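You operate a simulated robot arm through the tools that you are given. There is no shell and no other tool. Be economical: measure what you need, move in short steps, check, and stop when the job is done.

You are at the controls of a simulated two-armed robot. One attempt, no reset.

## Task
Pick up the orange-rim spool from the top of the teal bench with one hand, pass it to the other hand and put it on the top of the green stand. Set down upright: orange-rim spool.

The check looks at the end state, three seconds after you hand in, the way a careful person would. Anything else that was tipped, shoved, dropped, spilled or broken makes it a failure.

## Robot
Two 7-joint arms with two-finger grippers on one trunk, on a base that drives. Base frame: it is fixed to the floor where the robot stands at the start and does not move with it; the origin is under the middle of the robot, x ahead of it, y to its left, z up; the surface under the hand at the start is at about z = 800. Lengths are in mm, angles in rad, forces in N, time in s.
The left shoulder is at the start at [78, 151, 938], the right one opposite. With the tool pointing down near the work surface each hand reaches from about 240 to 780 mm from the robot's upright axis, wherever it stands, measured 20 degrees to its own side. Places, roughly: top of the green stand (29x20 cm) [-520, -2520, 800]. Payload 2.54 kg a hand.
The TCP of each hand is the grasp point between the finger pads, 30 mm short of the fingertips. In the tool frame z runs along the fingers and y along their closing line. The gripper opens to 116 mm. The gripper's body begins 95 mm behind the TCP.
Orientation is told as [roll, pitch, yaw] about the base's x, y, z axes, in that order, counted from this pose: with the fingers straight down and closing along the base's y, the tool's x points along the base's -x, its y along +y and its z along -z.

## Interface
- The arms move only by the tool send_rows. It takes "left_steps", "right_steps" or both (then of equal length, played together; a hand with none holds still); each is one flat list of numbers, 7 for each row, row after row: the shift along the base's x, y, z in units of 25 mm (1.0 is 25 mm), then the turn, a rotation vector about the base's x, y, z in units of 8 degrees (1.0 is 8 degrees), then the finger opening in cm, from 0 to 11.6. In form: [dx, dy, dz, wx, wy, wz, gripper, dx, dy, dz, wx, wy, wz, gripper, ...]. A call has 1 to 12 rows; each row shifts and turns the commanded pose from where the row before left it. A call with a number of a shift or a turn outside -1 to 1 is refused whole. A row lasts 0.2 s, in which the tool goes at most 50 mm and 0.15 rad; a call with a longer step from one row to the next is refused whole, and so is a gripper value outside its range. A pose out of reach is approached as far as the arm can. The call stops where the force on the tool passes 40 N (or 10 N more than at its start, if that is more) or the arm is blocked; 0.2 s more then pass. The fingers move at their own pace (about 72 mm/s each) and stop on an object; they squeeze with about 21 N. The grip force told is the motor's: it shows also when the fingers shut on nothing. Time passes only in rows, and 0.2 s behind the last, so rows that do not move let the fingers close. The reply holds the time, the measured pose of the TCP, the force on the tool along the base axes, the opening and the grip force, in the units named above and with some noise, with the torque about the TCP (base axes, N m) and any sound that the robot's microphone picked up.
- Cameras (640 x 400 px; columns grow to the right, rows downward): "scene" is now at [161.5, 9.1, 1102]; the picture's right is [0.09, -1.00, 0.00], its down [-0.13, -0.01, -0.99] and it looks along [0.99, 0.09, -0.13] (base axes); focal length 236 px, centre (320, 200). "left" rides on the left gripper at [69, 15, -122] in its tool frame; the picture's right is [-0.21, 0.98, 0.00], its down [-0.83, -0.18, -0.53] and it looks along [-0.52, -0.12, 0.85] (tool axes); focal length 251 px, centre (320, 200). "right" rides on the right gripper at [69, -15, -122] in its tool frame; the picture's right is [0.22, 0.98, 0.00], its down [-0.83, 0.18, -0.53] and it looks along [-0.52, 0.12, 0.85] (tool axes); focal length 251 px, centre (320, 200). There is no depth. A picture from a camera that has moved, and an enlarged one, comes with that camera's place and axes in the base frame and with its lens.
- get_image(camera): a new picture of that camera. The clock stands still meanwhile.
- slide_trunk(by): slides the trunk up (or, below 0, down) by that many mm; the arms and the scene camera ride with it, the base frame stays. It gives what a move gives, with no picture.
- steer(legs): drives the robot by 1 to 6 legs, each [ahead, left, turn to the left] in mm, mm and rad, along the robot's own axes; the way and the turn of a leg run together, so that a leg with both is an arc; at most 1500 mm and 3.142 rad a leg. The arms and the cameras ride along, it lands a little off, and it stops where it bumps. It gives what a move gives.
- head_to(pan, tilt): turns the head with the scene camera to pan (to the left, within 1.396 rad either way) and tilt (down, from -0.506 to 1.204), counted from straight ahead of the robot. It gives what a move gives.
- inspect(camera, box): a new picture of the part [left, top, right, bottom] of that camera's present view, enlarged. The clock stands still meanwhile.
- hand_in(): hands the job in; it is judged then, once.

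Work in short steps. Places have to be worked out from the pictures, the camera data and where the tool is seen: move nearer, look again, correct. Check each grasp and each placing, and mend what went wrong. You have 120 turns and 100 pictures in all, those below and enlarged ones among them. Open the grippers and draw the arms clear of the work before you hand the job in, unless the task says otherwise; then end with one line.

The tools are called after "Call:" by a JSON object that holds its "name" and its "arguments". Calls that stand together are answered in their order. send_rows: Moves the arms, as the interface text tells. Its arguments: {"type":"object","properties":{"left_steps":{"type":"array"},"right_steps":{"type":"array"}},"required":[]} The other tools are called the same way: slide_trunk (by) slides the trunk up or down; steer (legs) drives the base; head_to (pan, tilt) turns the head that bears the scene camera; get_image (camera) takes a picture; inspect (camera, box) takes an enlarged picture of a part of a camera's view; hand_in () hands the job in.

At the start:

```text
time_s: 0.0
left_tcp_pos: [316.5, 108.3, 1046.0]
left_orientation: [-0.001, 0.0, 0.001]
left_force: [-0.5, 0.6, 0.7]
left_ft_torque: [0.01, -0.02, 0.01]
left_finger_gap: 116.1
left_grasp_force: 0.0
right_tcp_pos: [369.8, -170.1, 1080.3]
right_orientation: [0.001, 0.001, -0.001]
right_force: [0.8, 0.3, 0.2]
right_ft_torque: [-0.01, 0.03, 0.01]
right_finger_gap: 115.7
right_grasp_force: 0.0
trunk travel left (down, up): [-175.0, 114.0]
robot x, y, heading: [-1.0, 1.0, -0.003]
head pan, tilt: [0.093, 0.131]
```

scene: 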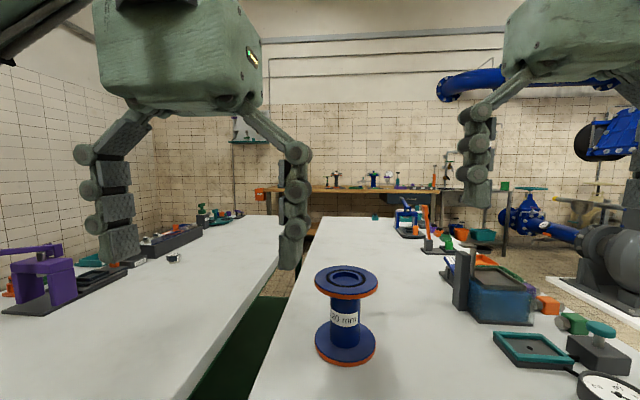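
right: 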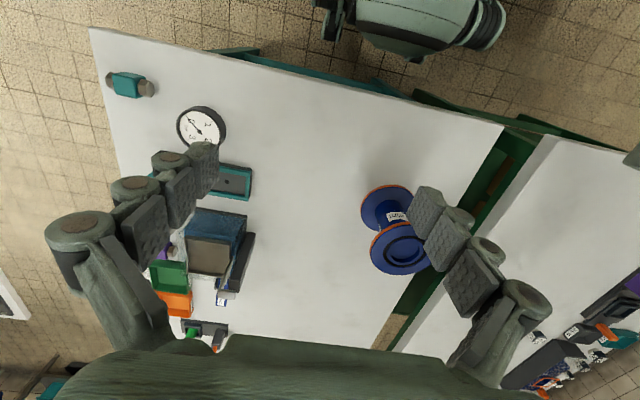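
left: 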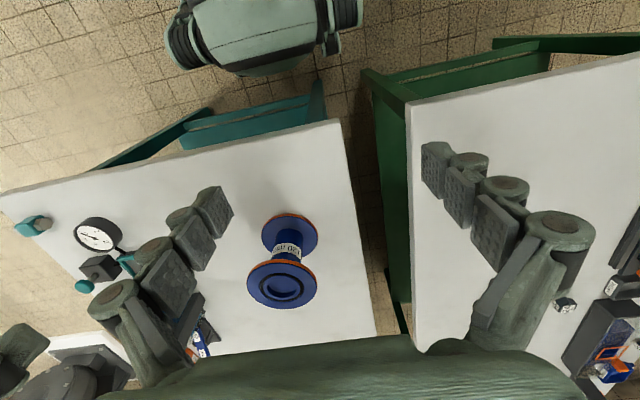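

The pictures put the spool upright at about (531, 0), top flange near z=920 with a diameter of about 102 mm. I'll bring the left hand above it, fingers down, and move the right hand out of the way.

Call:
{"name": "send_rows", "arguments": {"left_steps": [0.858, -0.433, -0.224, 0, 0, 0, 11.6, 0.858, -0.433, -0.224, 0, 0, 0, 11.6, 0.858, -0.433, -0.224, 0, 0, 0, 11.6, 0.858, -0.433, -0.224, 0, 0, 0, 11.6, 0.858, -0.433, -0.224, 0, 0, 0, 11.6, 0.858, -0.433, -0.224, 0, 0, 0, 11.6, 0.858, -0.433, -0.224, 0, 0, 0, 11.6, 0.858, -0.433, -0.224, 0, 0, 0, 11.6, 0.858, -0.433, -0.224, 0, 0, 0, 11.6, 0.858, -0.433, -0.224, 0, 0, 0, 11.6], "right_steps": [0, -0.5, 0, 0, 0, 0, 11.6, 0, -0.5, 0, 0, 0, 0, 11.6, 0, -0.5, 0, 0, 0, 0, 11.6, 0, -0.5, 0, 0, 0, 0, 11.6, 0, -0.5, 0, 0, 0, 0, 11.6, 0, -0.5, 0, 0, 0, 0, 11.6, 0, -0.5, 0, 0, 0, 0, 11.6, 0, -0.5, 0, 0, 0, 0, 11.6, 0, -0.5, 0, 0, 0, 0, 11.6, 0, -0.5, 0, 0, 0, 0, 11.6]}}

Call:
{"name": "head_to", "arguments": {"pan": 0, "tilt": 0.4}}

Call:
{"name": "get_image", "arguments": {"camera": "left"}}

Call:
{"name": "get_image", "arguments": {"camera": "scene"}}

```text
time_s: 2.2
left_tcp_pos: [530.2, 0.2, 988.3]
left_orientation: [-0.002, 0.001, 0.002]
left_force: [0.6, 0.1, 0.2]
left_ft_torque: [0.03, 0.01, -0.02]
left_finger_gap: 115.9
left_grasp_force: 0.1
right_tcp_pos: [371.8, -296.1, 1079.5]
right_orientation: [0.002, 0.001, -0.004]
right_force: [0.0, 1.2, -0.2]
right_ft_torque: [-0.01, 0.0, 0.02]
right_finger_gap: 116.1
right_grasp_force: 0.0
trunk travel left (down, up): [-175.0, 114.0]
robot x, y, heading: [-0.9, -0.7, -0.001]
head pan, tilt: [0.093, 0.131]
```

```text
time_s: 3.0
left_tcp_pos: [530.4, -2.0, 989.6]
left_orientation: [-0.002, 0.0, 0.002]
left_force: [0.1, 0.9, 0.4]
left_ft_torque: [0.02, 0.01, -0.02]
left_finger_gap: 116.1
left_grasp_force: 0.1
right_tcp_pos: [370.8, -295.6, 1080.2]
right_orientation: [-0.001, -0.002, -0.002]
right_force: [0.8, -0.5, -0.3]
right_ft_torque: [0.0, 0.03, -0.02]
right_finger_gap: 116.0
right_grasp_force: 0.0
trunk travel left (down, up): [-175.0, 114.0]
robot x, y, heading: [2.4, -0.2, 0.003]
head pan, tilt: [0.0, 0.4]
```

```text
96 pictures are left
camera left: at [460.3, 15.0, 1110.7], right [0.21, 0.98, 0.0], down [0.83, -0.18, 0.53], along [0.52, -0.12, -0.85], focal length 251 px, centre (320, 200)
```

left: 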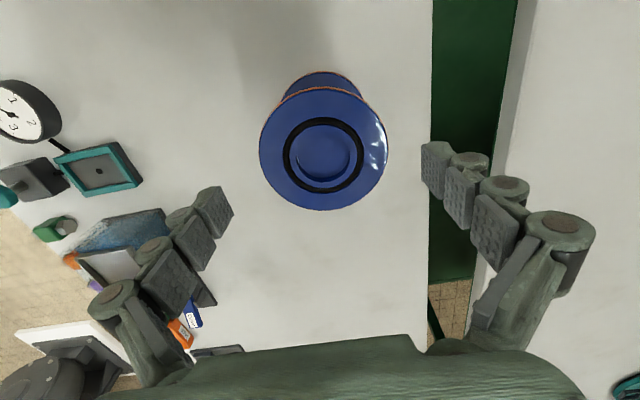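

```text
95 pictures are left
camera scene: at [162.0, 0.6, 1077.0], right [0.0, -1.0, 0.0], down [-0.39, 0.0, -0.92], along [0.92, 0.0, -0.39], focal length 236 px, centre (320, 200)
```

scene: 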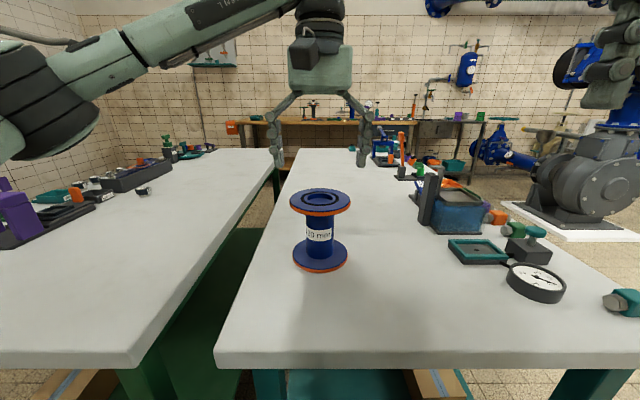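

The wrist view confirms the spool centre at (531, 0.5), diameter about 101 mm, directly under the hand. I'll descend to put the pads at flange height, with the force limit as a guard.

Call:
{"name": "send_rows", "arguments": {"left_steps": [0.04, 0.03, -0.5, 0, 0, 0, 11.6, 0, 0, -0.5, 0, 0, 0, 11.6, 0, 0, -0.5, 0, 0, 0, 11.6, 0, 0, -0.5, 0, 0, 0, 11.6, 0, 0, -0.5, 0, 0, 0, 11.6, 0, 0, -0.5, 0, 0, 0, 11.6]}}

Call:
{"name": "get_image", "arguments": {"camera": "left"}}

Call:
{"name": "get_image", "arguments": {"camera": "scene"}}

```text
time_s: 4.4
left_tcp_pos: [530.5, -0.0, 913.9]
left_orientation: [-0.005, 0.0, 0.003]
left_force: [-0.6, 0.0, -0.6]
left_ft_torque: [0.02, 0.0, -0.01]
left_finger_gap: 116.0
left_grasp_force: 0.1
right_tcp_pos: [369.9, -295.6, 1080.3]
right_orientation: [0.001, -0.001, 0.0]
right_force: [-0.7, -0.7, -0.2]
right_ft_torque: [0.03, -0.01, 0.0]
right_finger_gap: 116.2
right_grasp_force: 0.1
trunk travel left (down, up): [-175.0, 114.0]
robot x, y, heading: [-2.2, 0.6, -0.001]
head pan, tilt: [0.0, 0.4]
```

```text
94 pictures are left
camera left: at [461.6, 15.8, 1035.3], right [0.21, 0.98, 0.0], down [0.83, -0.18, 0.53], along [0.52, -0.12, -0.85], focal length 251 px, centre (320, 200)
```

left: 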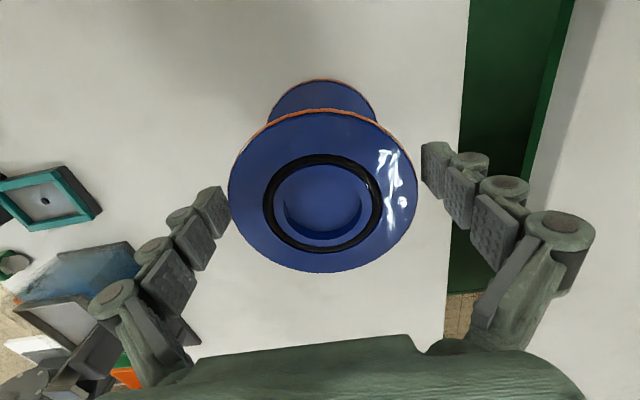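

```text
93 pictures are left
camera scene: at [162.1, 0.6, 1076.9], right [0.0, -1.0, 0.0], down [-0.39, 0.0, -0.92], along [0.92, 0.0, -0.39], focal length 236 px, centre (320, 200)
```

scene: 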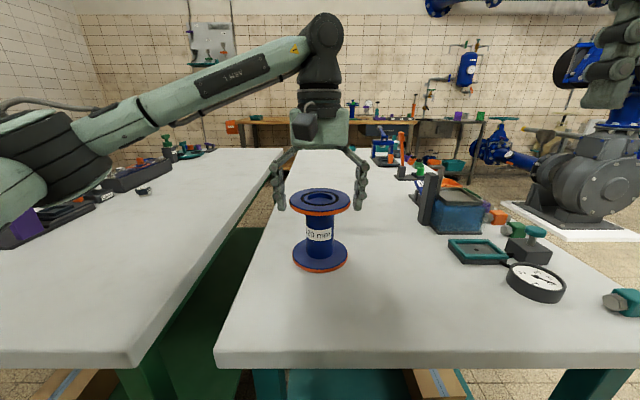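

The flange looks centred between the fingers. I'll enlarge the view to check how far below it the pads reach.

Call:
{"name": "inspect", "arguments": {"camera": "scene", "box": [240, 130, 400, 280]}}

```text
2.67 times, centred on (320, 205) of scene
camera zoom: at [162.1, 0.6, 1076.9], right [0.0, -1.0, 0.0], down [-0.39, 0.0, -0.92], along [0.92, 0.0, -0.39], focal length 630 px, centre (320, 187)
```

zoom: 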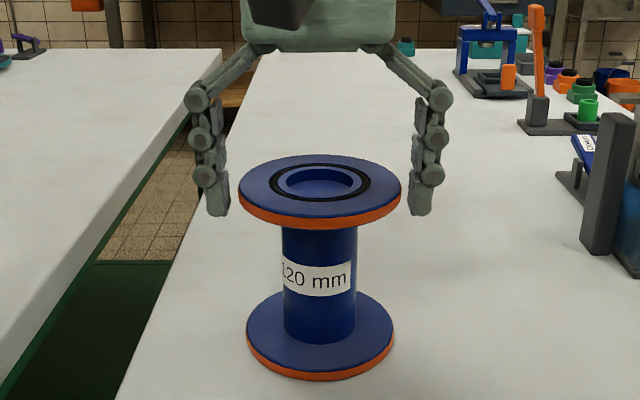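

The pads straddle the flange rim (the label reads 120 mm, which matches the height). I'll close the left hand.

Call:
{"name": "send_rows", "arguments": {"left_steps": [0, 0, -0.1, 0, 0, 0, 11.0, 0, 0, 0, 0, 0, 0, 10.0, 0, 0, 0, 0, 0, 0, 9.0, 0, 0, 0, 0, 0, 0, 8.5, 0, 0, 0, 0, 0, 0, 8.5]}}

Call:
{"name": "inspect", "arguments": {"camera": "scene", "box": [240, 130, 400, 280]}}

```text
time_s: 5.6
left_tcp_pos: [530.9, -0.1, 911.8]
left_orientation: [-0.004, 0.0, 0.001]
left_force: [0.6, -1.7, 1.6]
left_ft_torque: [-0.38, 0.02, 0.08]
left_finger_gap: 103.5
left_grasp_force: 20.7
right_tcp_pos: [371.8, -295.5, 1080.1]
right_orientation: [0.001, 0.0, -0.001]
right_force: [0.0, -1.1, 0.1]
right_ft_torque: [-0.02, 0.01, 0.01]
right_finger_gap: 116.0
right_grasp_force: 0.0
trunk travel left (down, up): [-175.0, 114.0]
robot x, y, heading: [1.7, -1.5, 0.004]
head pan, tilt: [0.0, 0.4]
```

```text
2.67 times, centred on (320, 205) of scene
camera zoom: at [162.0, 0.5, 1076.9], right [0.0, -1.0, 0.0], down [-0.39, 0.0, -0.92], along [0.92, 0.0, -0.39], focal length 630 px, centre (320, 187)
```

zoom: 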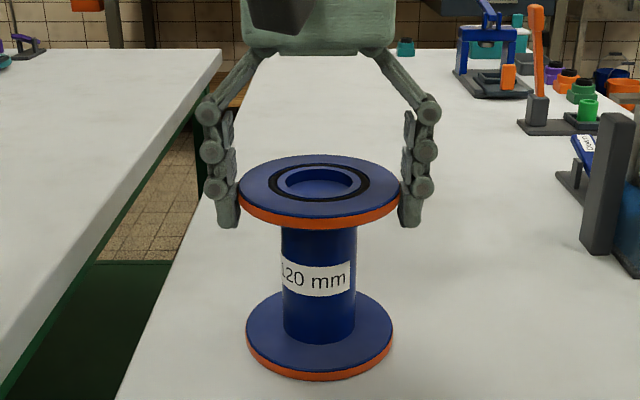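

Gripped at 103.5 mm with 20.7 N. I'll lift gently and check that the spool comes up straight.

Call:
{"name": "send_rows", "arguments": {"left_steps": [0, 0, 0.3, 0, 0, 0, 8.5, 0, 0, 0.5, 0, 0, 0, 8.5, 0, 0, 0.6, 0, 0, 0, 8.5, 0, 0, 0.6, 0, 0, 0, 8.5, 0, 0, 0.6, 0, 0, 0, 8.5, 0, 0, 0.6, 0, 0, 0, 8.5, 0, 0, 0.6, 0, 0, 0, 8.5, 0, 0, 0.6, 0, 0, 0, 8.5, 0, 0, 0.6, 0, 0, 0, 8.5, 0, 0, 0.3, 0, 0, 0, 8.5, 0, 0, 0, 0, 0, 0, 8.5]}}

Call:
{"name": "get_image", "arguments": {"camera": "scene"}}

Call:
{"name": "get_image", "arguments": {"camera": "right"}}

```text
time_s: 8.0
left_tcp_pos: [531.6, -0.4, 1045.0]
left_orientation: [-0.001, 0.002, 0.001]
left_force: [0.3, -0.3, 0.8]
left_ft_torque: [0.02, 0.04, 0.0]
left_finger_gap: 85.2
left_grasp_force: 0.0
right_tcp_pos: [370.2, -294.3, 1080.4]
right_orientation: [-0.001, 0.0, -0.001]
right_force: [-0.3, -0.4, -0.2]
right_ft_torque: [0.01, 0.01, -0.03]
right_finger_gap: 116.2
right_grasp_force: 0.1
trunk travel left (down, up): [-175.0, 114.0]
robot x, y, heading: [-0.1, -1.7, 0.002]
head pan, tilt: [0.0, 0.4]
```

```text
90 pictures are left
camera scene: at [162.1, 0.6, 1076.9], right [0.0, -1.0, 0.0], down [-0.39, 0.0, -0.92], along [0.92, 0.0, -0.39], focal length 236 px, centre (320, 200)
```

scene: 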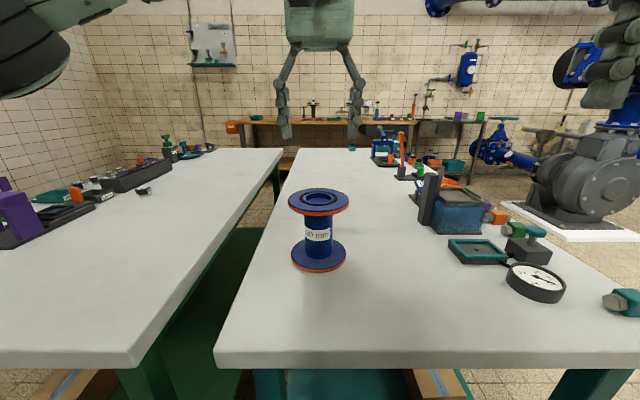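

```text
89 pictures are left
camera right: at [300.0, -310.6, 1201.8], right [-0.21, 0.98, 0.0], down [0.83, 0.18, 0.53], along [0.52, 0.11, -0.85], focal length 251 px, centre (320, 200)
```

right: 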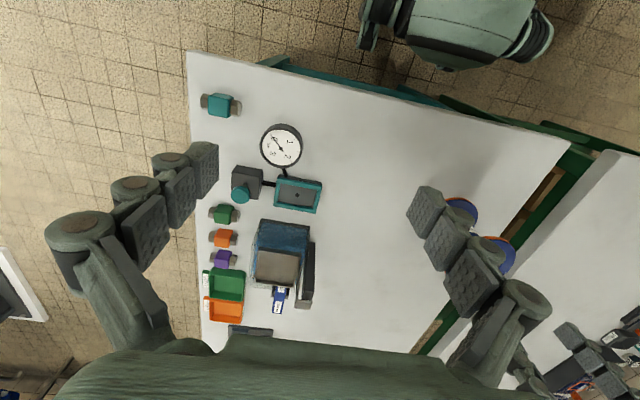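

The spool slipped out of the rim grip. It's still upright at nearly the same place, but it's too heavy for friction on the rim. I'll grip the barrel from the left instead, under the top flange, with the fingers pointing towards -y and tilted about 20° down. First I turn the wrist in free space.

Call:
{"name": "send_rows", "arguments": {"left_steps": [0, 0.44, 0, 0, 0, 0.9375, 11.0, 0, 0.44, 0, 0, 0, 0.9375, 11.0, 0, 0.44, 0, 0, 0, 0.9375, 11.0, 0, 0.44, 0, 0, 0, 0.9375, 11.0, 0, 0.44, 0, 0, 0, 0.9375, 11.0, 0, 0.44, 0, 0, 0, 0.9375, 11.0, 0, 0.44, 0, 0, 0, 0.9375, 11.0, 0, 0.44, 0, 0, 0, 0.9375, 11.0, 0, 0.44, 0, 0, 0, 0.9375, 11.0, 0, 0.44, 0, 0, 0, 0.9375, 11.0, 0, 0.44, 0, 0, 0, 0.9375, 11.0, 0, 0.44, 0, 0, 0, 0.9375, 11.0]}}

```text
time_s: 10.6
left_tcp_pos: [531.1, 132.6, 1044.6]
left_orientation: [-0.001, -0.001, 1.573]
left_force: [0.4, 0.9, 0.3]
left_ft_torque: [-0.01, -0.01, 0.01]
left_finger_gap: 110.0
left_grasp_force: 0.1
right_tcp_pos: [370.8, -294.3, 1080.5]
right_orientation: [-0.001, 0.0, -0.001]
right_force: [-0.4, -0.4, -0.2]
right_ft_torque: [0.02, -0.01, 0.0]
right_finger_gap: 115.9
right_grasp_force: 0.0
trunk travel left (down, up): [-175.0, 114.0]
robot x, y, heading: [1.8, -0.9, 0.001]
head pan, tilt: [0.0, 0.4]
```

The yaw worked. Now I pitch the hand 70° so the fingers point to the right and slightly down, at y≈150.

Call:
{"name": "send_rows", "arguments": {"left_steps": [0, 0.1, -0.3, -0.972, 0, 0, 9.0, 0, 0.1, -0.3, -0.972, 0, 0, 9.0, 0, 0.1, -0.3, -0.972, 0, 0, 9.0, 0, 0.1, -0.3, -0.972, 0, 0, 9.0, 0, 0.1, -0.3, -0.972, 0, 0, 9.0, 0, 0.1, -0.3, -0.972, 0, 0, 9.0, 0, 0.1, -0.3, -0.972, 0, 0, 9.0, 0, 0, -0.3, -0.972, 0, 0, 9.0, 0, 0, -0.3, -0.972, 0, 0, 9.0, 0, 0, 0, 0, 0, 0, 9.0]}}

Call:
{"name": "get_image", "arguments": {"camera": "scene"}}

Call:
{"name": "get_image", "arguments": {"camera": "left"}}

```text
time_s: 12.8
left_tcp_pos: [531.2, 150.5, 976.2]
left_orientation: [0.001, 1.224, 1.575]
left_force: [-0.1, 0.4, 0.0]
left_ft_torque: [-0.02, 0.0, -0.01]
left_finger_gap: 90.0
left_grasp_force: 0.1
right_tcp_pos: [371.0, -295.0, 1078.9]
right_orientation: [-0.001, 0.0, -0.004]
right_force: [-0.2, 0.3, -0.1]
right_ft_torque: [-0.02, -0.01, -0.01]
right_finger_gap: 116.1
right_grasp_force: 0.1
trunk travel left (down, up): [-175.0, 114.0]
robot x, y, heading: [1.4, -0.4, 0.002]
head pan, tilt: [0.0, 0.4]
```

```text
88 pictures are left
camera scene: at [162.0, 0.6, 1076.9], right [0.0, -1.0, 0.0], down [-0.39, 0.0, -0.92], along [0.92, 0.0, -0.39], focal length 236 px, centre (320, 200)
```

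scene: 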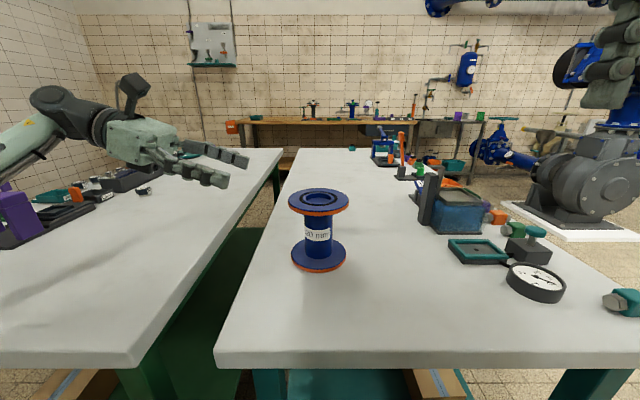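

```text
87 pictures are left
camera left: at [514.9, 241.3, 1083.0], right [-0.98, 0.07, -0.2], down [0.18, 0.78, -0.59], along [0.12, -0.62, -0.78], focal length 251 px, centre (320, 200)
```

left: 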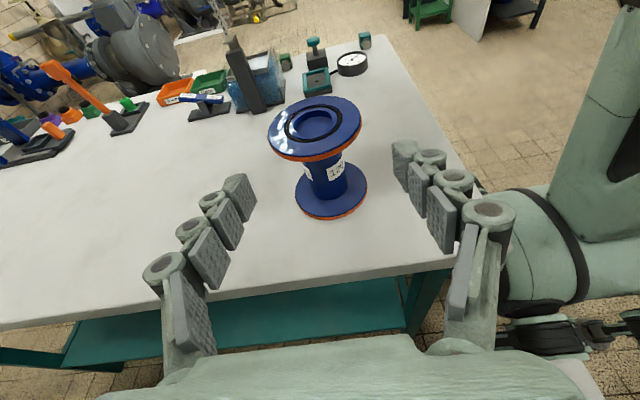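

The hand is well placed with its camera on top. From it I judge the spool to be at about (535, 5). I'll descend to barrel height beside it, then look again.

Call:
{"name": "send_rows", "arguments": {"left_steps": [0.02, -0.1, -0.64, 0, 0, 0, 9.0, 0.02, -0.1, -0.64, 0, 0, 0, 9.0, 0.02, -0.1, -0.64, 0, 0, 0, 9.0, 0.02, -0.1, -0.64, 0, 0, 0, 9.0, 0.02, -0.1, -0.64, 0, 0, 0, 9.0, 0.02, -0.1, -0.64, 0, 0, 0, 9.0, 0.02, -0.1, -0.64, 0, 0, 0, 9.0, 0.02, -0.1, -0.6, 0, 0, 0, 9.0]}}

Call:
{"name": "get_image", "arguments": {"camera": "left"}}

Call:
{"name": "inspect", "arguments": {"camera": "scene", "box": [160, 130, 400, 280]}}

```text
time_s: 14.6
left_tcp_pos: [535.0, 130.1, 850.2]
left_orientation: [0.004, 1.222, 1.577]
left_force: [0.6, -0.3, 0.6]
left_ft_torque: [0.0, 0.01, -0.02]
left_finger_gap: 90.1
left_grasp_force: 0.1
right_tcp_pos: [369.3, -293.9, 1080.4]
right_orientation: [0.0, 0.001, -0.001]
right_force: [0.5, 0.4, -0.1]
right_ft_torque: [-0.02, 0.01, -0.02]
right_finger_gap: 115.9
right_grasp_force: 0.1
trunk travel left (down, up): [-175.0, 114.0]
robot x, y, heading: [2.1, -1.1, 0.004]
head pan, tilt: [0.0, 0.4]
```

```text
86 pictures are left
camera left: at [519.3, 221.2, 955.8], right [-0.98, 0.07, -0.2], down [0.18, 0.78, -0.59], along [0.12, -0.62, -0.78], focal length 251 px, centre (320, 200)
```

left: 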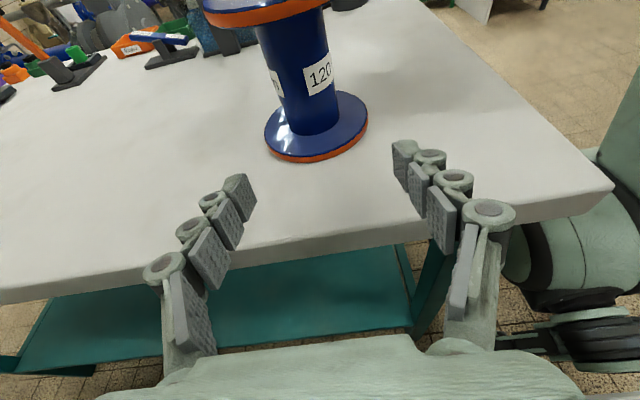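

```text
2.67 times, centred on (280, 205) of scene
camera zoom: at [162.1, 0.6, 1076.9], right [0.0, -1.0, 0.0], down [-0.39, 0.0, -0.92], along [0.92, 0.0, -0.39], focal length 630 px, centre (427, 187)
```

zoom: 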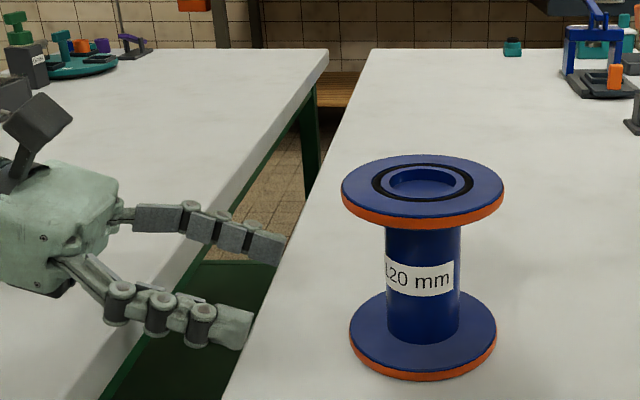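

From this view the barrel axis is near x≈537, and the finger heights suit the gap between the flanges. I'll advance halfway and check the alignment.

Call:
{"name": "send_rows", "arguments": {"left_steps": [0.08, -0.5, 0, 0, 0, 0, 9.0, 0, -0.5, 0, 0, 0, 0, 9.0, 0, -0.5, 0, 0, 0, 0, 9.0, 0, -0.5, 0, 0, 0, 0, 9.0, 0, -0.5, 0, 0, 0, 0, 9.0, 0, -0.5, 0, 0, 0, 0, 9.0]}}

Call:
{"name": "get_image", "arguments": {"camera": "left"}}

Call:
{"name": "inspect", "arguments": {"camera": "scene", "box": [200, 130, 400, 280]}}

```text
time_s: 16.0
left_tcp_pos: [534.1, 59.4, 855.7]
left_orientation: [-0.028, 1.218, 1.555]
left_force: [0.1, 0.4, 0.2]
left_ft_torque: [0.01, -0.02, -0.03]
left_finger_gap: 90.0
left_grasp_force: 0.1
right_tcp_pos: [364.9, -294.8, 1082.2]
right_orientation: [0.002, -0.007, 0.003]
right_force: [-0.4, 0.6, -0.9]
right_ft_torque: [-0.02, 0.02, -0.02]
right_finger_gap: 116.2
right_grasp_force: 0.1
trunk travel left (down, up): [-175.0, 114.0]
robot x, y, heading: [1.0, -1.1, -0.0]
head pan, tilt: [0.0, 0.4]
```

```text
84 pictures are left
camera left: at [516.3, 149.6, 962.0], right [-0.98, 0.06, -0.21], down [0.18, 0.79, -0.59], along [0.13, -0.61, -0.78], focal length 251 px, centre (320, 200)
```

left: 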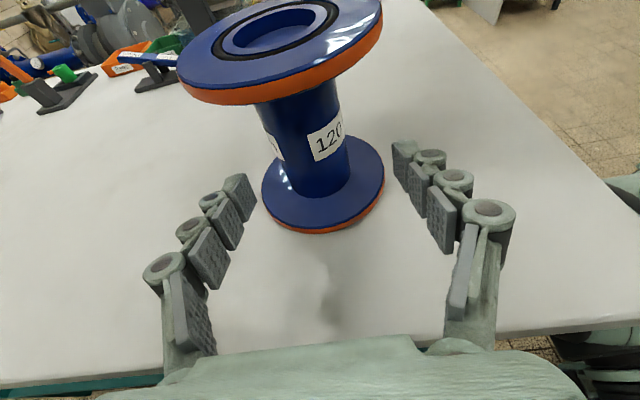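

```text
2.67 times, centred on (300, 205) of scene
camera zoom: at [156.6, 0.9, 1078.9], right [0.0, -1.0, 0.0], down [-0.38, 0.0, -0.92], along [0.92, 0.0, -0.38], focal length 630 px, centre (373, 187)
```

zoom: 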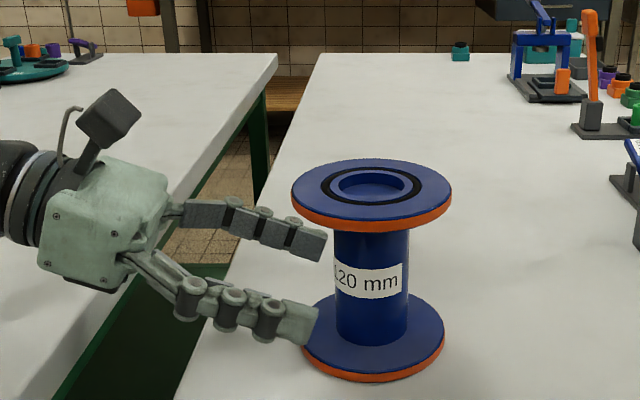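

The trunk and camera shifted slightly and the hand sits 6 mm high, so some part of the left arm upstream of the sensor is touching something. I'll look at the arm.

Call:
{"name": "head_to", "arguments": {"pan": 0.6, "tilt": 0.6}}

Call:
{"name": "get_image", "arguments": {"camera": "scene"}}

Call:
{"name": "get_image", "arguments": {"camera": "right"}}

```text
time_s: 17.0
left_tcp_pos: [534.6, 58.5, 853.1]
left_orientation: [-0.026, 1.214, 1.556]
left_force: [-0.6, 0.1, 0.3]
left_ft_torque: [0.03, -0.01, -0.03]
left_finger_gap: 90.1
left_grasp_force: 0.0
right_tcp_pos: [364.2, -296.5, 1082.9]
right_orientation: [0.004, -0.009, 0.001]
right_force: [0.1, 0.3, -0.2]
right_ft_torque: [0.01, -0.02, 0.0]
right_finger_gap: 115.9
right_grasp_force: 0.0
trunk travel left (down, up): [-175.0, 114.0]
robot x, y, heading: [0.8, 3.2, 0.001]
head pan, tilt: [0.6, 0.6]
```

```text
82 pictures are left
camera scene: at [136.5, 49.8, 1060.1], right [0.56, -0.83, 0.0], down [-0.46, -0.32, -0.83], along [0.69, 0.47, -0.56], focal length 236 px, centre (320, 200)
```

scene: 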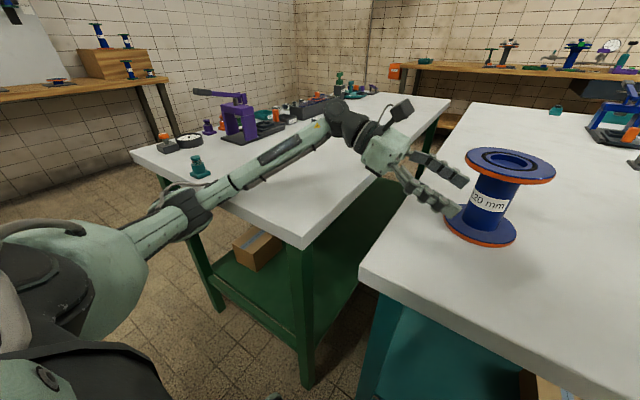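

```text
81 pictures are left
camera right: at [293.2, -311.3, 1204.0], right [-0.21, 0.98, 0.0], down [0.82, 0.18, 0.54], along [0.53, 0.12, -0.84], focal length 251 px, centre (320, 200)
```

right: 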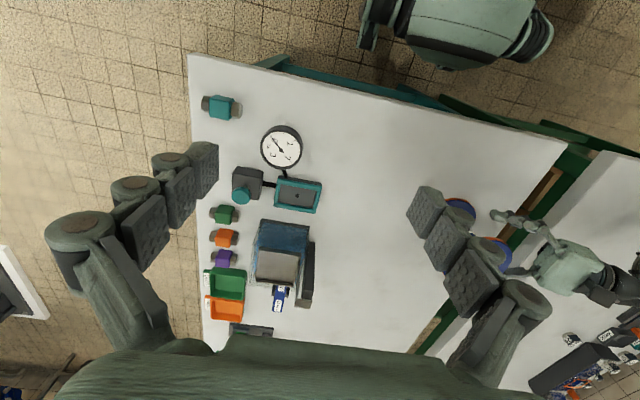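

The left forearm is resting on the corner of the neighbouring green bench because the elbow is low. I'll back the hand out and up, then raise the trunk so the elbow comes in above the bench.

Call:
{"name": "send_rows", "arguments": {"left_steps": [0, 0.6, 0.1, 0, 0, 0, 9.0, 0, 0.6, 0.1, 0, 0, 0, 9.0, 0, 0.6, 0.1, 0, 0, 0, 9.0, 0, 0.6, 0.1, 0, 0, 0, 9.0, 0, 0.6, 0.6, 0, 0, 0, 9.0, 0, 0, 0.9, 0, 0, 0, 9.0, 0, 0, 0.9, 0, 0, 0, 9.0, 0, 0, 0.9, 0, 0, 0, 9.0]}}

Call:
{"name": "slide_trunk", "arguments": {"by": 112}}

Call:
{"name": "get_image", "arguments": {"camera": "scene"}}

```text
time_s: 18.8
left_tcp_pos: [536.5, 130.3, 941.8]
left_orientation: [0.006, 1.22, 1.58]
left_force: [-0.4, 0.2, -0.9]
left_ft_torque: [0.01, -0.02, 0.04]
left_finger_gap: 89.8
left_grasp_force: 0.1
right_tcp_pos: [369.9, -295.1, 1079.1]
right_orientation: [0.001, -0.001, -0.002]
right_force: [-0.3, -0.6, -0.3]
right_ft_torque: [0.04, -0.03, 0.01]
right_finger_gap: 115.9
right_grasp_force: 0.0
trunk travel left (down, up): [-175.0, 114.0]
robot x, y, heading: [-3.1, 0.1, 0.007]
head pan, tilt: [0.6, 0.6]
```

```text
time_s: 20.2
left_tcp_pos: [537.3, 129.3, 1053.2]
left_orientation: [0.003, 1.222, 1.578]
left_force: [-0.4, -0.3, 0.1]
left_ft_torque: [0.01, 0.02, 0.03]
left_finger_gap: 90.1
left_grasp_force: 0.0
right_tcp_pos: [371.1, -294.8, 1191.8]
right_orientation: [-0.002, 0.0, -0.003]
right_force: [-0.4, -0.1, 0.3]
right_ft_torque: [0.02, 0.01, -0.02]
right_finger_gap: 116.0
right_grasp_force: 0.1
trunk travel left (down, up): [-287.0, 2.0]
robot x, y, heading: [-1.9, 2.5, -0.002]
head pan, tilt: [0.6, 0.6]
```

```text
80 pictures are left
camera scene: at [142.5, 50.5, 1170.6], right [0.56, -0.83, 0.0], down [-0.47, -0.32, -0.82], along [0.68, 0.47, -0.57], focal length 236 px, centre (320, 200)
```

scene: 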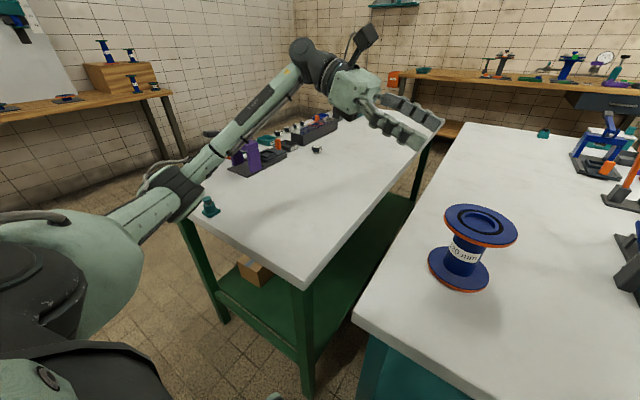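

The arm is now higher. I'll lower the hand alone back to z≈850 at y≈130, watching for any shift.

Call:
{"name": "send_rows", "arguments": {"left_steps": [0, 0, -0.74, 0, 0, 0, 9.0, 0, 0, -0.74, 0, 0, 0, 9.0, 0, 0, -0.74, 0, 0, 0, 9.0, 0, 0, -0.74, 0, 0, 0, 9.0, 0, 0, -0.74, 0, 0, 0, 9.0, 0, 0, -0.74, 0, 0, 0, 9.0, 0, 0, -0.74, 0, 0, 0, 9.0, 0, 0, -0.74, 0, 0, 0, 9.0, 0, 0, -0.74, 0, 0, 0, 9.0, 0, 0, -0.74, 0, 0, 0, 9.0, 0, 0, -0.74, 0, 0, 0, 9.0]}}

Call:
{"name": "get_image", "arguments": {"camera": "scene"}}

```text
time_s: 22.6
left_tcp_pos: [536.6, 130.3, 850.8]
left_orientation: [0.005, 1.222, 1.575]
left_force: [0.1, -0.2, 0.1]
left_ft_torque: [-0.01, -0.02, -0.02]
left_finger_gap: 89.9
left_grasp_force: 0.0
right_tcp_pos: [370.2, -295.0, 1192.4]
right_orientation: [-0.001, 0.0, -0.002]
right_force: [-1.0, 0.4, 0.1]
right_ft_torque: [-0.01, 0.02, -0.02]
right_finger_gap: 116.0
right_grasp_force: 0.1
trunk travel left (down, up): [-287.0, 2.0]
robot x, y, heading: [-2.7, -0.6, -0.0]
head pan, tilt: [0.6, 0.6]
```

```text
79 pictures are left
camera scene: at [142.4, 50.6, 1170.7], right [0.56, -0.83, 0.0], down [-0.47, -0.32, -0.82], along [0.68, 0.47, -0.57], focal length 236 px, centre (320, 200)
```

scene: 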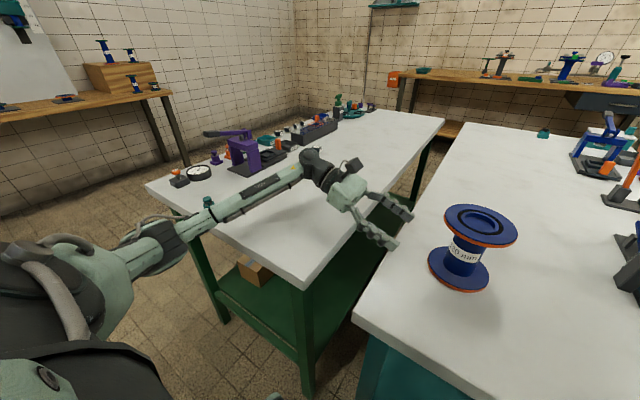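

No contact so far; the trunk hasn't moved. I'll advance 70 mm towards the spool.

Call:
{"name": "send_rows", "arguments": {"left_steps": [0, -0.47, 0, 0, 0, 0, 9.0, 0, -0.47, 0, 0, 0, 0, 9.0, 0, -0.47, 0, 0, 0, 0, 9.0, 0, -0.47, 0, 0, 0, 0, 9.0, 0, -0.47, 0, 0, 0, 0, 9.0, 0, -0.47, 0, 0, 0, 0, 9.0]}}

Call:
{"name": "get_image", "arguments": {"camera": "left"}}

Call:
{"name": "get_image", "arguments": {"camera": "scene"}}

```text
time_s: 24.0
left_tcp_pos: [537.9, 58.4, 851.9]
left_orientation: [0.003, 1.222, 1.578]
left_force: [-0.9, -0.4, -0.1]
left_ft_torque: [0.03, 0.01, 0.0]
left_finger_gap: 89.9
left_grasp_force: 0.1
right_tcp_pos: [369.6, -294.7, 1191.5]
right_orientation: [-0.001, -0.001, -0.002]
right_force: [-0.2, -0.4, -1.1]
right_ft_torque: [-0.01, 0.04, 0.05]
right_finger_gap: 116.0
right_grasp_force: 0.0
trunk travel left (down, up): [-287.0, 2.0]
robot x, y, heading: [-2.1, -0.3, 0.0]
head pan, tilt: [0.6, 0.6]
```

```text
78 pictures are left
camera left: at [521.4, 149.6, 956.8], right [-0.98, 0.07, -0.2], down [0.18, 0.78, -0.59], along [0.12, -0.62, -0.78], focal length 251 px, centre (320, 200)
```

left: 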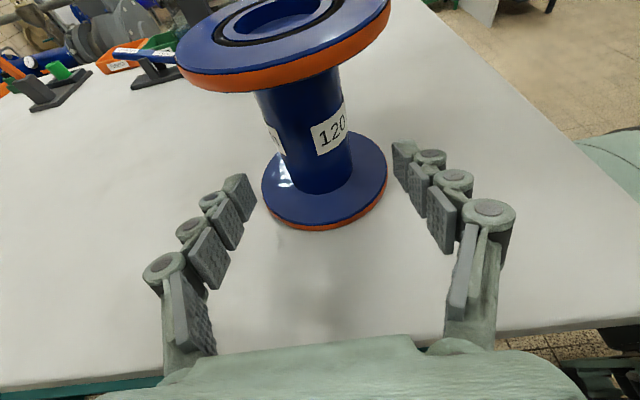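

```text
77 pictures are left
camera scene: at [142.4, 50.4, 1170.7], right [0.56, -0.83, 0.0], down [-0.47, -0.32, -0.83], along [0.68, 0.47, -0.56], focal length 236 px, centre (320, 200)
```

scene: 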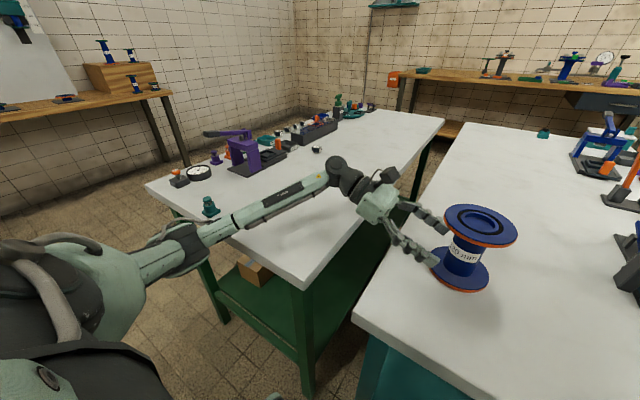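

The approach is clear with no trunk shift. The barrel is at about (539, 10), so I'll advance to centre the pads on it.

Call:
{"name": "send_rows", "arguments": {"left_steps": [0.04, -0.48, 0, 0, 0, 0, 9.0, 0, -0.48, 0, 0, 0, 0, 9.0, 0, -0.48, -0.02, 0, 0, 0, 9.0, 0, -0.48, -0.02, 0, 0, 0, 9.0]}}

Call:
{"name": "head_to", "arguments": {"pan": 0, "tilt": 0.5}}

Call:
{"name": "get_image", "arguments": {"camera": "left"}}

Call:
{"name": "inspect", "arguments": {"camera": "scene", "box": [200, 130, 440, 280]}}

```text
time_s: 25.0
left_tcp_pos: [538.0, 11.9, 849.9]
left_orientation: [0.002, 1.223, 1.576]
left_force: [0.9, -0.3, 0.1]
left_ft_torque: [-0.02, 0.01, -0.01]
left_finger_gap: 89.8
left_grasp_force: 0.1
right_tcp_pos: [370.0, -295.0, 1192.8]
right_orientation: [0.001, 0.0, -0.002]
right_force: [1.1, 0.3, -0.7]
right_ft_torque: [0.03, 0.04, -0.01]
right_finger_gap: 116.0
right_grasp_force: 0.1
trunk travel left (down, up): [-287.0, 2.0]
robot x, y, heading: [-2.0, 1.9, 0.001]
head pan, tilt: [0.6, 0.6]
```

```text
time_s: 26.0
left_tcp_pos: [537.3, 10.1, 849.5]
left_orientation: [0.004, 1.222, 1.576]
left_force: [0.4, 1.0, 0.9]
left_ft_torque: [-0.02, 0.01, 0.0]
left_finger_gap: 90.0
left_grasp_force: 0.1
right_tcp_pos: [369.7, -294.3, 1191.6]
right_orientation: [0.0, -0.001, -0.002]
right_force: [0.0, 0.1, -0.4]
right_ft_torque: [0.01, -0.01, 0.01]
right_finger_gap: 115.9
right_grasp_force: 0.0
trunk travel left (down, up): [-287.0, 2.0]
robot x, y, heading: [-0.0, 4.3, 0.002]
head pan, tilt: [0.0, 0.499]
```

```text
76 pictures are left
camera left: at [522.2, 101.5, 955.9], right [-0.98, 0.07, -0.2], down [0.18, 0.78, -0.59], along [0.12, -0.62, -0.78], focal length 251 px, centre (320, 200)
```

left: 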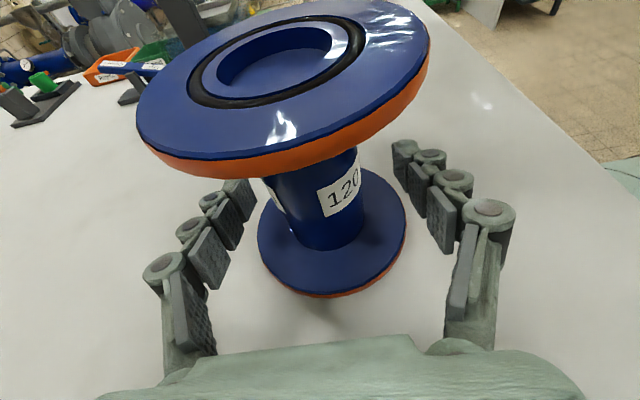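

```text
2.67 times, centred on (320, 205) of scene
camera zoom: at [160.4, 0.7, 1179.8], right [0.0, -1.0, 0.0], down [-0.48, 0.0, -0.88], along [0.88, 0.0, -0.48], focal length 630 px, centre (320, 187)
```

zoom: 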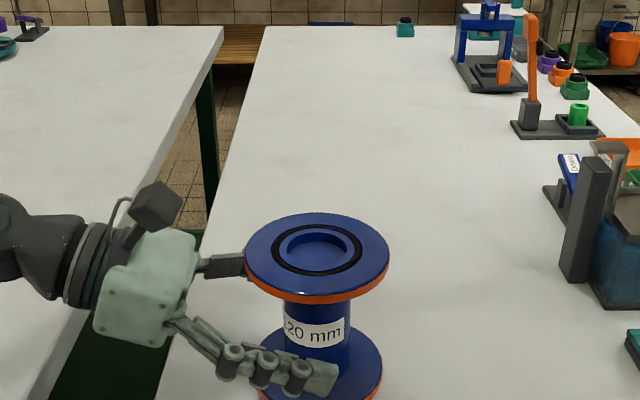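

The scene view puts the spool at y≈3, so I'll advance another 8 mm and close on the barrel.

Call:
{"name": "send_rows", "arguments": {"left_steps": [0, -0.3, 0, 0, 0, 0, 9.0, 0, 0, 0, 0, 0, 0, 8.0, 0, 0, 0, 0, 0, 0, 6.0, 0, 0, 0, 0, 0, 0, 4.0, 0, 0, 0, 0, 0, 0, 2.0, 0, 0, 0, 0, 0, 0, 2.0]}}

Call:
{"name": "get_image", "arguments": {"camera": "left"}}

Call:
{"name": "inspect", "arguments": {"camera": "scene", "box": [200, 130, 440, 280]}}

```text
time_s: 27.4
left_tcp_pos: [537.0, 3.6, 849.8]
left_orientation: [0.001, 1.221, 1.575]
left_force: [2.0, -1.6, 1.1]
left_ft_torque: [-0.06, -0.16, -0.02]
left_finger_gap: 49.0
left_grasp_force: 20.8
right_tcp_pos: [370.3, -294.9, 1192.2]
right_orientation: [0.001, 0.001, -0.002]
right_force: [0.5, -0.7, 0.1]
right_ft_torque: [-0.04, -0.03, 0.01]
right_finger_gap: 116.1
right_grasp_force: 0.1
trunk travel left (down, up): [-287.0, 2.0]
robot x, y, heading: [1.3, -5.6, -0.002]
head pan, tilt: [0.0, 0.499]
```

```text
74 pictures are left
camera left: at [522.2, 94.2, 955.9], right [-0.98, 0.07, -0.2], down [0.18, 0.78, -0.59], along [0.12, -0.62, -0.78], focal length 251 px, centre (320, 200)
```

left: 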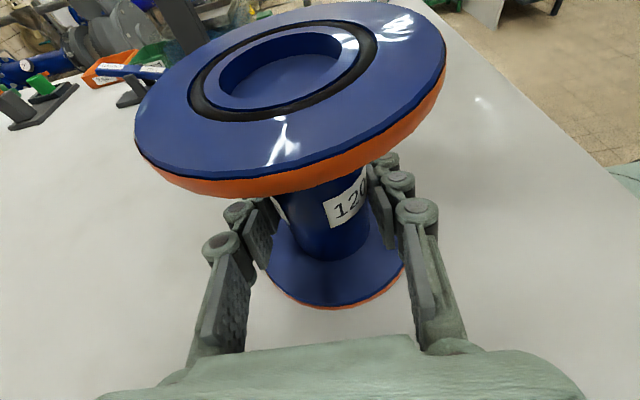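

```text
2.67 times, centred on (320, 205) of scene
camera zoom: at [160.4, 0.6, 1179.8], right [0.0, -1.0, 0.0], down [-0.48, 0.0, -0.88], along [0.88, 0.0, -0.48], focal length 630 px, centre (320, 187)
```

zoom: 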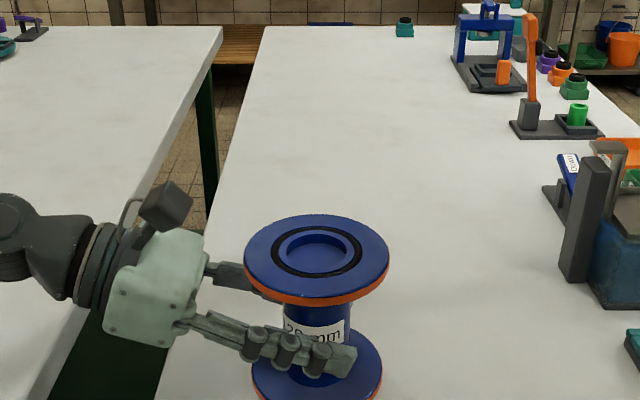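

Gripped at 49 mm on the barrel. I'll do a short 15 mm lift to see the weight and whether it holds.

Call:
{"name": "send_rows", "arguments": {"left_steps": [0, 0, 0.15, 0, 0, 0, 2.0, 0, 0, 0.15, 0, 0, 0, 2.0, 0, 0, 0.15, 0, 0, 0, 2.0, 0, 0, 0.15, 0, 0, 0, 2.0, 0, 0, 0, 0, 0, 0, 2.0]}}

Call:
{"name": "inspect", "arguments": {"camera": "scene", "box": [200, 130, 440, 280]}}

```text
time_s: 28.6
left_tcp_pos: [537.4, 4.6, 864.7]
left_orientation: [0.005, 1.222, 1.577]
left_force: [0.5, 0.6, -3.1]
left_ft_torque: [-0.03, 0.02, -0.02]
left_finger_gap: 48.7
left_grasp_force: 21.1
right_tcp_pos: [370.7, -295.5, 1191.9]
right_orientation: [0.002, 0.0, -0.002]
right_force: [-0.8, -0.3, -0.7]
right_ft_torque: [-0.01, 0.02, -0.01]
right_finger_gap: 115.9
right_grasp_force: 0.1
trunk travel left (down, up): [-287.0, 2.0]
robot x, y, heading: [-0.4, -1.2, 0.0]
head pan, tilt: [0.0, 0.499]
```

```text
2.67 times, centred on (320, 205) of scene
camera zoom: at [160.6, 0.6, 1179.7], right [0.0, -1.0, 0.0], down [-0.48, 0.0, -0.88], along [0.88, 0.0, -0.48], focal length 630 px, centre (320, 187)
```

zoom: 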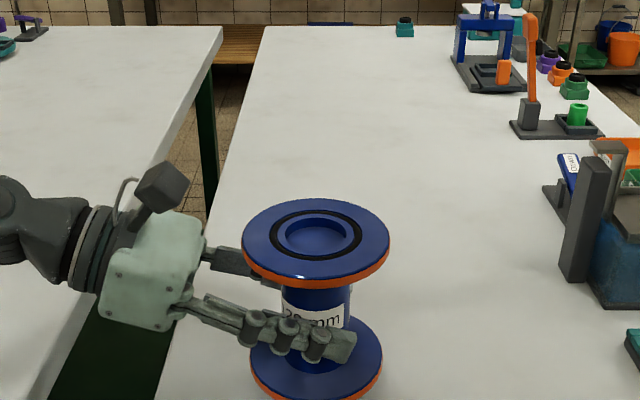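

It holds with no slip, and the weight is only about 3.5 N. I'll lift the spool clear to z≈1000 and bring it nearer, and start turning the right hand (mirrored) for the hand-over.

Call:
{"name": "send_rows", "arguments": {"left_steps": [0, 0, 0.45, 0, 0, 0, 2.0, 0, 0, 0.45, 0, 0, 0, 2.0, -0.22, 0, 0.45, 0, 0, 0, 2.0, -0.22, 0, 0.45, 0, 0, 0, 2.0, -0.22, 0, 0.45, 0, 0, 0, 2.0, -0.22, 0, 0.45, 0, 0, 0, 2.0, -0.22, 0, 0.45, 0, 0, 0, 2.0, -0.22, 0, 0.45, 0, 0, 0, 2.0, -0.22, 0, 0.45, 0, 0, 0, 2.0, -0.22, 0, 0.45, 0, 0, 0, 2.0, -0.22, 0, 0.45, 0, 0, 0, 2.0, -0.22, 0, 0.45, 0, 0, 0, 2.0], "right_steps": [0.373, 0.317, 0, 0, 0, -0.9375, 9.0, 0.373, 0.317, 0, 0, 0, -0.9375, 9.0, 0.373, 0.317, 0, 0, 0, -0.9375, 9.0, 0.373, 0.317, 0, 0, 0, -0.9375, 9.0, 0.373, 0.317, 0, 0, 0, -0.9375, 9.0, 0.373, 0.317, 0, 0, 0, -0.9375, 9.0, 0.373, 0.317, 0, 0, 0, -0.9375, 9.0, 0.373, 0.317, 0, 0, 0, -0.9375, 9.0, 0.373, 0.317, 0, 0, 0, -0.9375, 9.0, 0.373, 0.317, 0, 0, 0, -0.9375, 9.0, 0.373, 0.317, 0, 0, 0, -0.9375, 9.0, 0.373, 0.317, 0, 0, 0, -0.9375, 9.0]}}

Call:
{"name": "get_image", "arguments": {"camera": "scene"}}

```text
time_s: 31.2
left_tcp_pos: [482.2, 3.8, 998.4]
left_orientation: [0.007, 1.221, 1.579]
left_force: [0.2, -0.5, -3.7]
left_ft_torque: [0.0, 0.0, -0.01]
left_finger_gap: 48.7
left_grasp_force: 20.5
right_tcp_pos: [481.9, -200.2, 1192.1]
right_orientation: [0.001, 0.001, -1.573]
right_force: [0.4, 0.8, -0.2]
right_ft_torque: [0.02, -0.03, -0.02]
right_finger_gap: 89.9
right_grasp_force: 0.1
trunk travel left (down, up): [-287.0, 2.0]
robot x, y, heading: [-1.1, 0.9, 0.001]
head pan, tilt: [0.0, 0.499]
```

```text
71 pictures are left
camera scene: at [160.8, 0.6, 1179.7], right [0.0, -1.0, 0.0], down [-0.48, 0.0, -0.88], along [0.88, 0.0, -0.48], focal length 236 px, centre (320, 200)
```

scene: 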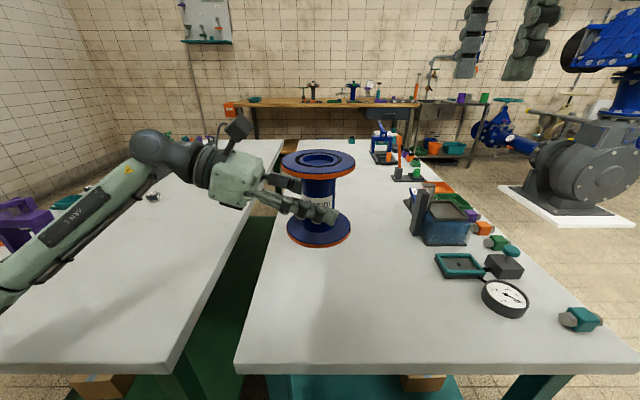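

The spool is held level, with its top at about z 1068. I'll pitch the right hand to horizontal, pointing at the spool from the right, just below the top flange height.

Call:
{"name": "send_rows", "arguments": {"right_steps": [0, 0.16, -0.49, 0.9375, 0, 0, 9.0, 0, 0.16, -0.49, 0.9375, 0, 0, 9.0, 0, 0.16, -0.49, 0.9375, 0, 0, 9.0, 0, 0.16, -0.49, 0.9375, 0, 0, 9.0, 0, 0.16, -0.49, 0.9375, 0, 0, 9.0, 0, 0.16, -0.49, 0.9375, 0, 0, 9.0, 0, 0.16, -0.49, 0.9375, 0, 0, 9.0, 0, 0.16, -0.49, 0.9375, 0, 0, 9.0, 0, 0.16, -0.49, 0.9375, 0, 0, 9.0, 0, 0.16, -0.49, 0.9375, 0, 0, 9.0, 0, 0.16, -0.49, 0.9375, 0, 0, 9.0, 0, 0.16, -0.49, 0.9375, 0, 0, 9.0]}}

Call:
{"name": "get_image", "arguments": {"camera": "scene"}}

Call:
{"name": "get_image", "arguments": {"camera": "right"}}

```text
time_s: 33.8
left_tcp_pos: [482.0, 3.3, 998.8]
left_orientation: [0.004, 1.22, 1.577]
left_force: [0.3, 0.2, -2.2]
left_ft_torque: [0.0, 0.01, 0.0]
left_finger_gap: 48.8
left_grasp_force: 20.8
right_tcp_pos: [469.4, -159.6, 1074.5]
right_orientation: [0.013, 1.276, -1.577]
right_force: [-1.0, 0.0, -0.5]
right_ft_torque: [-0.02, 0.03, 0.01]
right_finger_gap: 90.2
right_grasp_force: 0.0
right hand out of reach, approached as far as the arm can: row 10, 11, 12
trunk travel left (down, up): [-287.0, 2.0]
robot x, y, heading: [2.4, -1.6, -0.001]
head pan, tilt: [0.0, 0.499]
```

```text
70 pictures are left
camera scene: at [160.5, 0.6, 1179.7], right [0.0, -1.0, 0.0], down [-0.48, 0.0, -0.88], along [0.88, 0.0, -0.48], focal length 236 px, centre (320, 200)
```

scene: 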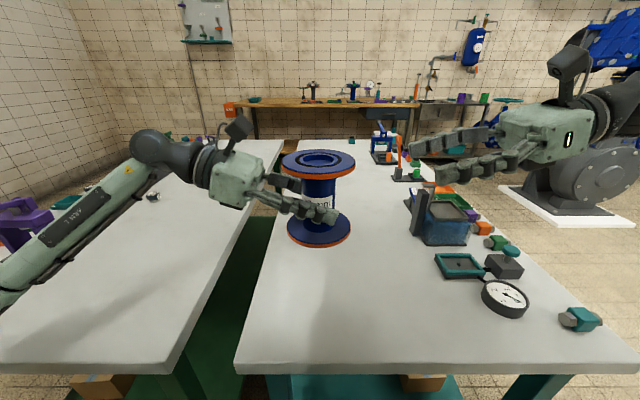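

```text
69 pictures are left
camera right: at [451.0, -256.4, 1176.5], right [0.98, 0.04, 0.21], down [0.17, -0.75, -0.63], along [0.13, 0.65, -0.74], focal length 251 px, centre (320, 200)
```

right: 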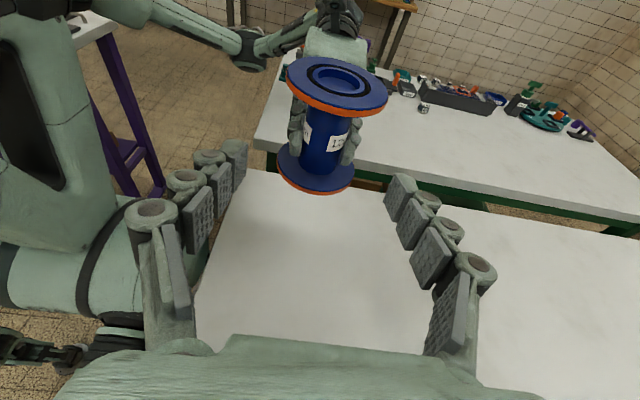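

Horizontal isn't reachable for the right hand at a full 90° inward heading. I'll move the spool 100 mm forward and approach with the right hand at a 45° heading instead, kept horizontal just under the top flange.

Call:
{"name": "send_rows", "arguments": {"left_steps": [0.667, 0, 0, 0, 0, 0, 2.0, 0.667, 0, 0, 0, 0, 0, 2.0, 0.667, 0, 0, 0, 0, 0, 2.0, 0.667, 0, 0, 0, 0, 0, 2.0, 0.667, 0, 0, 0, 0, 0, 2.0, 0.667, 0, 0, 0, 0, 0, 2.0, 0, 0, 0, 0, 0, 0, 2.0, 0, 0, 0, 0, 0, 0, 2.0], "right_steps": [0, 0, 0, 0, 0, -0.9375, 9.0, 0, 0.2, 0, 0, 0, -0.9375, 9.0, 0, 0.4, 0, 0, 0, -0.9375, 9.0, 0.2, 0.5, 0, 0, 0, -0.9375, 9.0, 0.2, 0.5, 0, 0, 0, -0.9375, 9.0, 0.2, 0.5, 0, 0, 0, -0.9375, 9.0, 0.2, 0.5, -0.1, 0, 0, 0, 9.0, 0, 0.4, -0.1, 0, 0, 0, 9.0]}}

Call:
{"name": "get_image", "arguments": {"camera": "scene"}}

Call:
{"name": "get_image", "arguments": {"camera": "right"}}

```text
time_s: 35.6
left_tcp_pos: [584.3, 4.1, 998.5]
left_orientation: [0.004, 1.221, 1.576]
left_force: [0.1, 0.0, -3.2]
left_ft_torque: [-0.01, -0.01, -0.02]
left_finger_gap: 48.7
left_grasp_force: 20.9
right_tcp_pos: [486.5, -78.4, 1068.3]
right_orientation: [0.002, 1.275, -2.319]
right_force: [0.5, 1.3, 1.0]
right_ft_torque: [0.03, 0.01, 0.01]
right_finger_gap: 89.9
right_grasp_force: 0.2
right hand out of reach, approached as far as the arm can: row 5
trunk travel left (down, up): [-287.0, 2.0]
robot x, y, heading: [-2.5, 1.7, -0.003]
head pan, tilt: [0.0, 0.499]
```

```text
68 pictures are left
camera scene: at [160.6, 0.9, 1179.7], right [0.0, -1.0, 0.0], down [-0.48, 0.0, -0.88], along [0.88, 0.0, -0.48], focal length 236 px, centre (320, 200)
```

scene: 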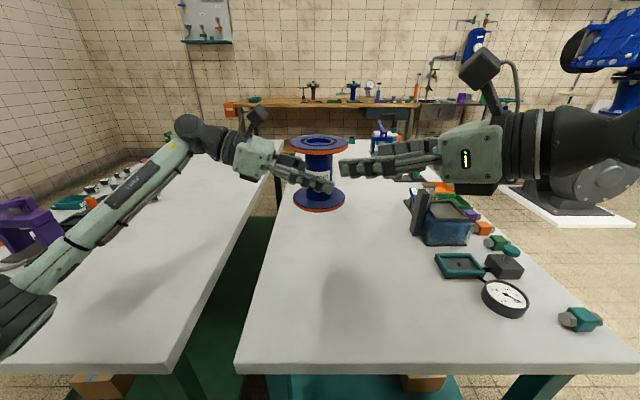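

```text
67 pictures are left
camera right: at [408.7, -138.6, 1171.1], right [0.76, -0.62, 0.21], down [-0.38, -0.67, -0.63], along [0.53, 0.4, -0.75], focal length 251 px, centre (320, 200)
```

right: 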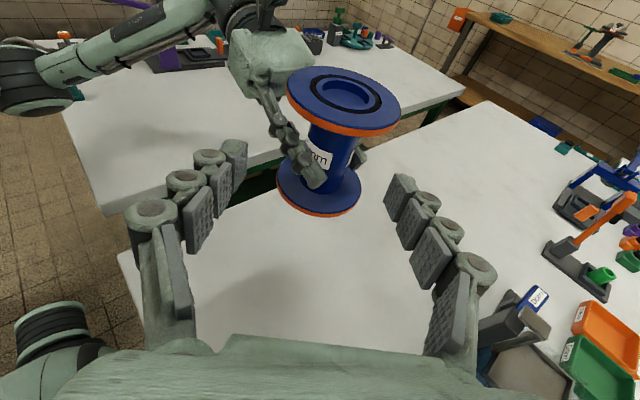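

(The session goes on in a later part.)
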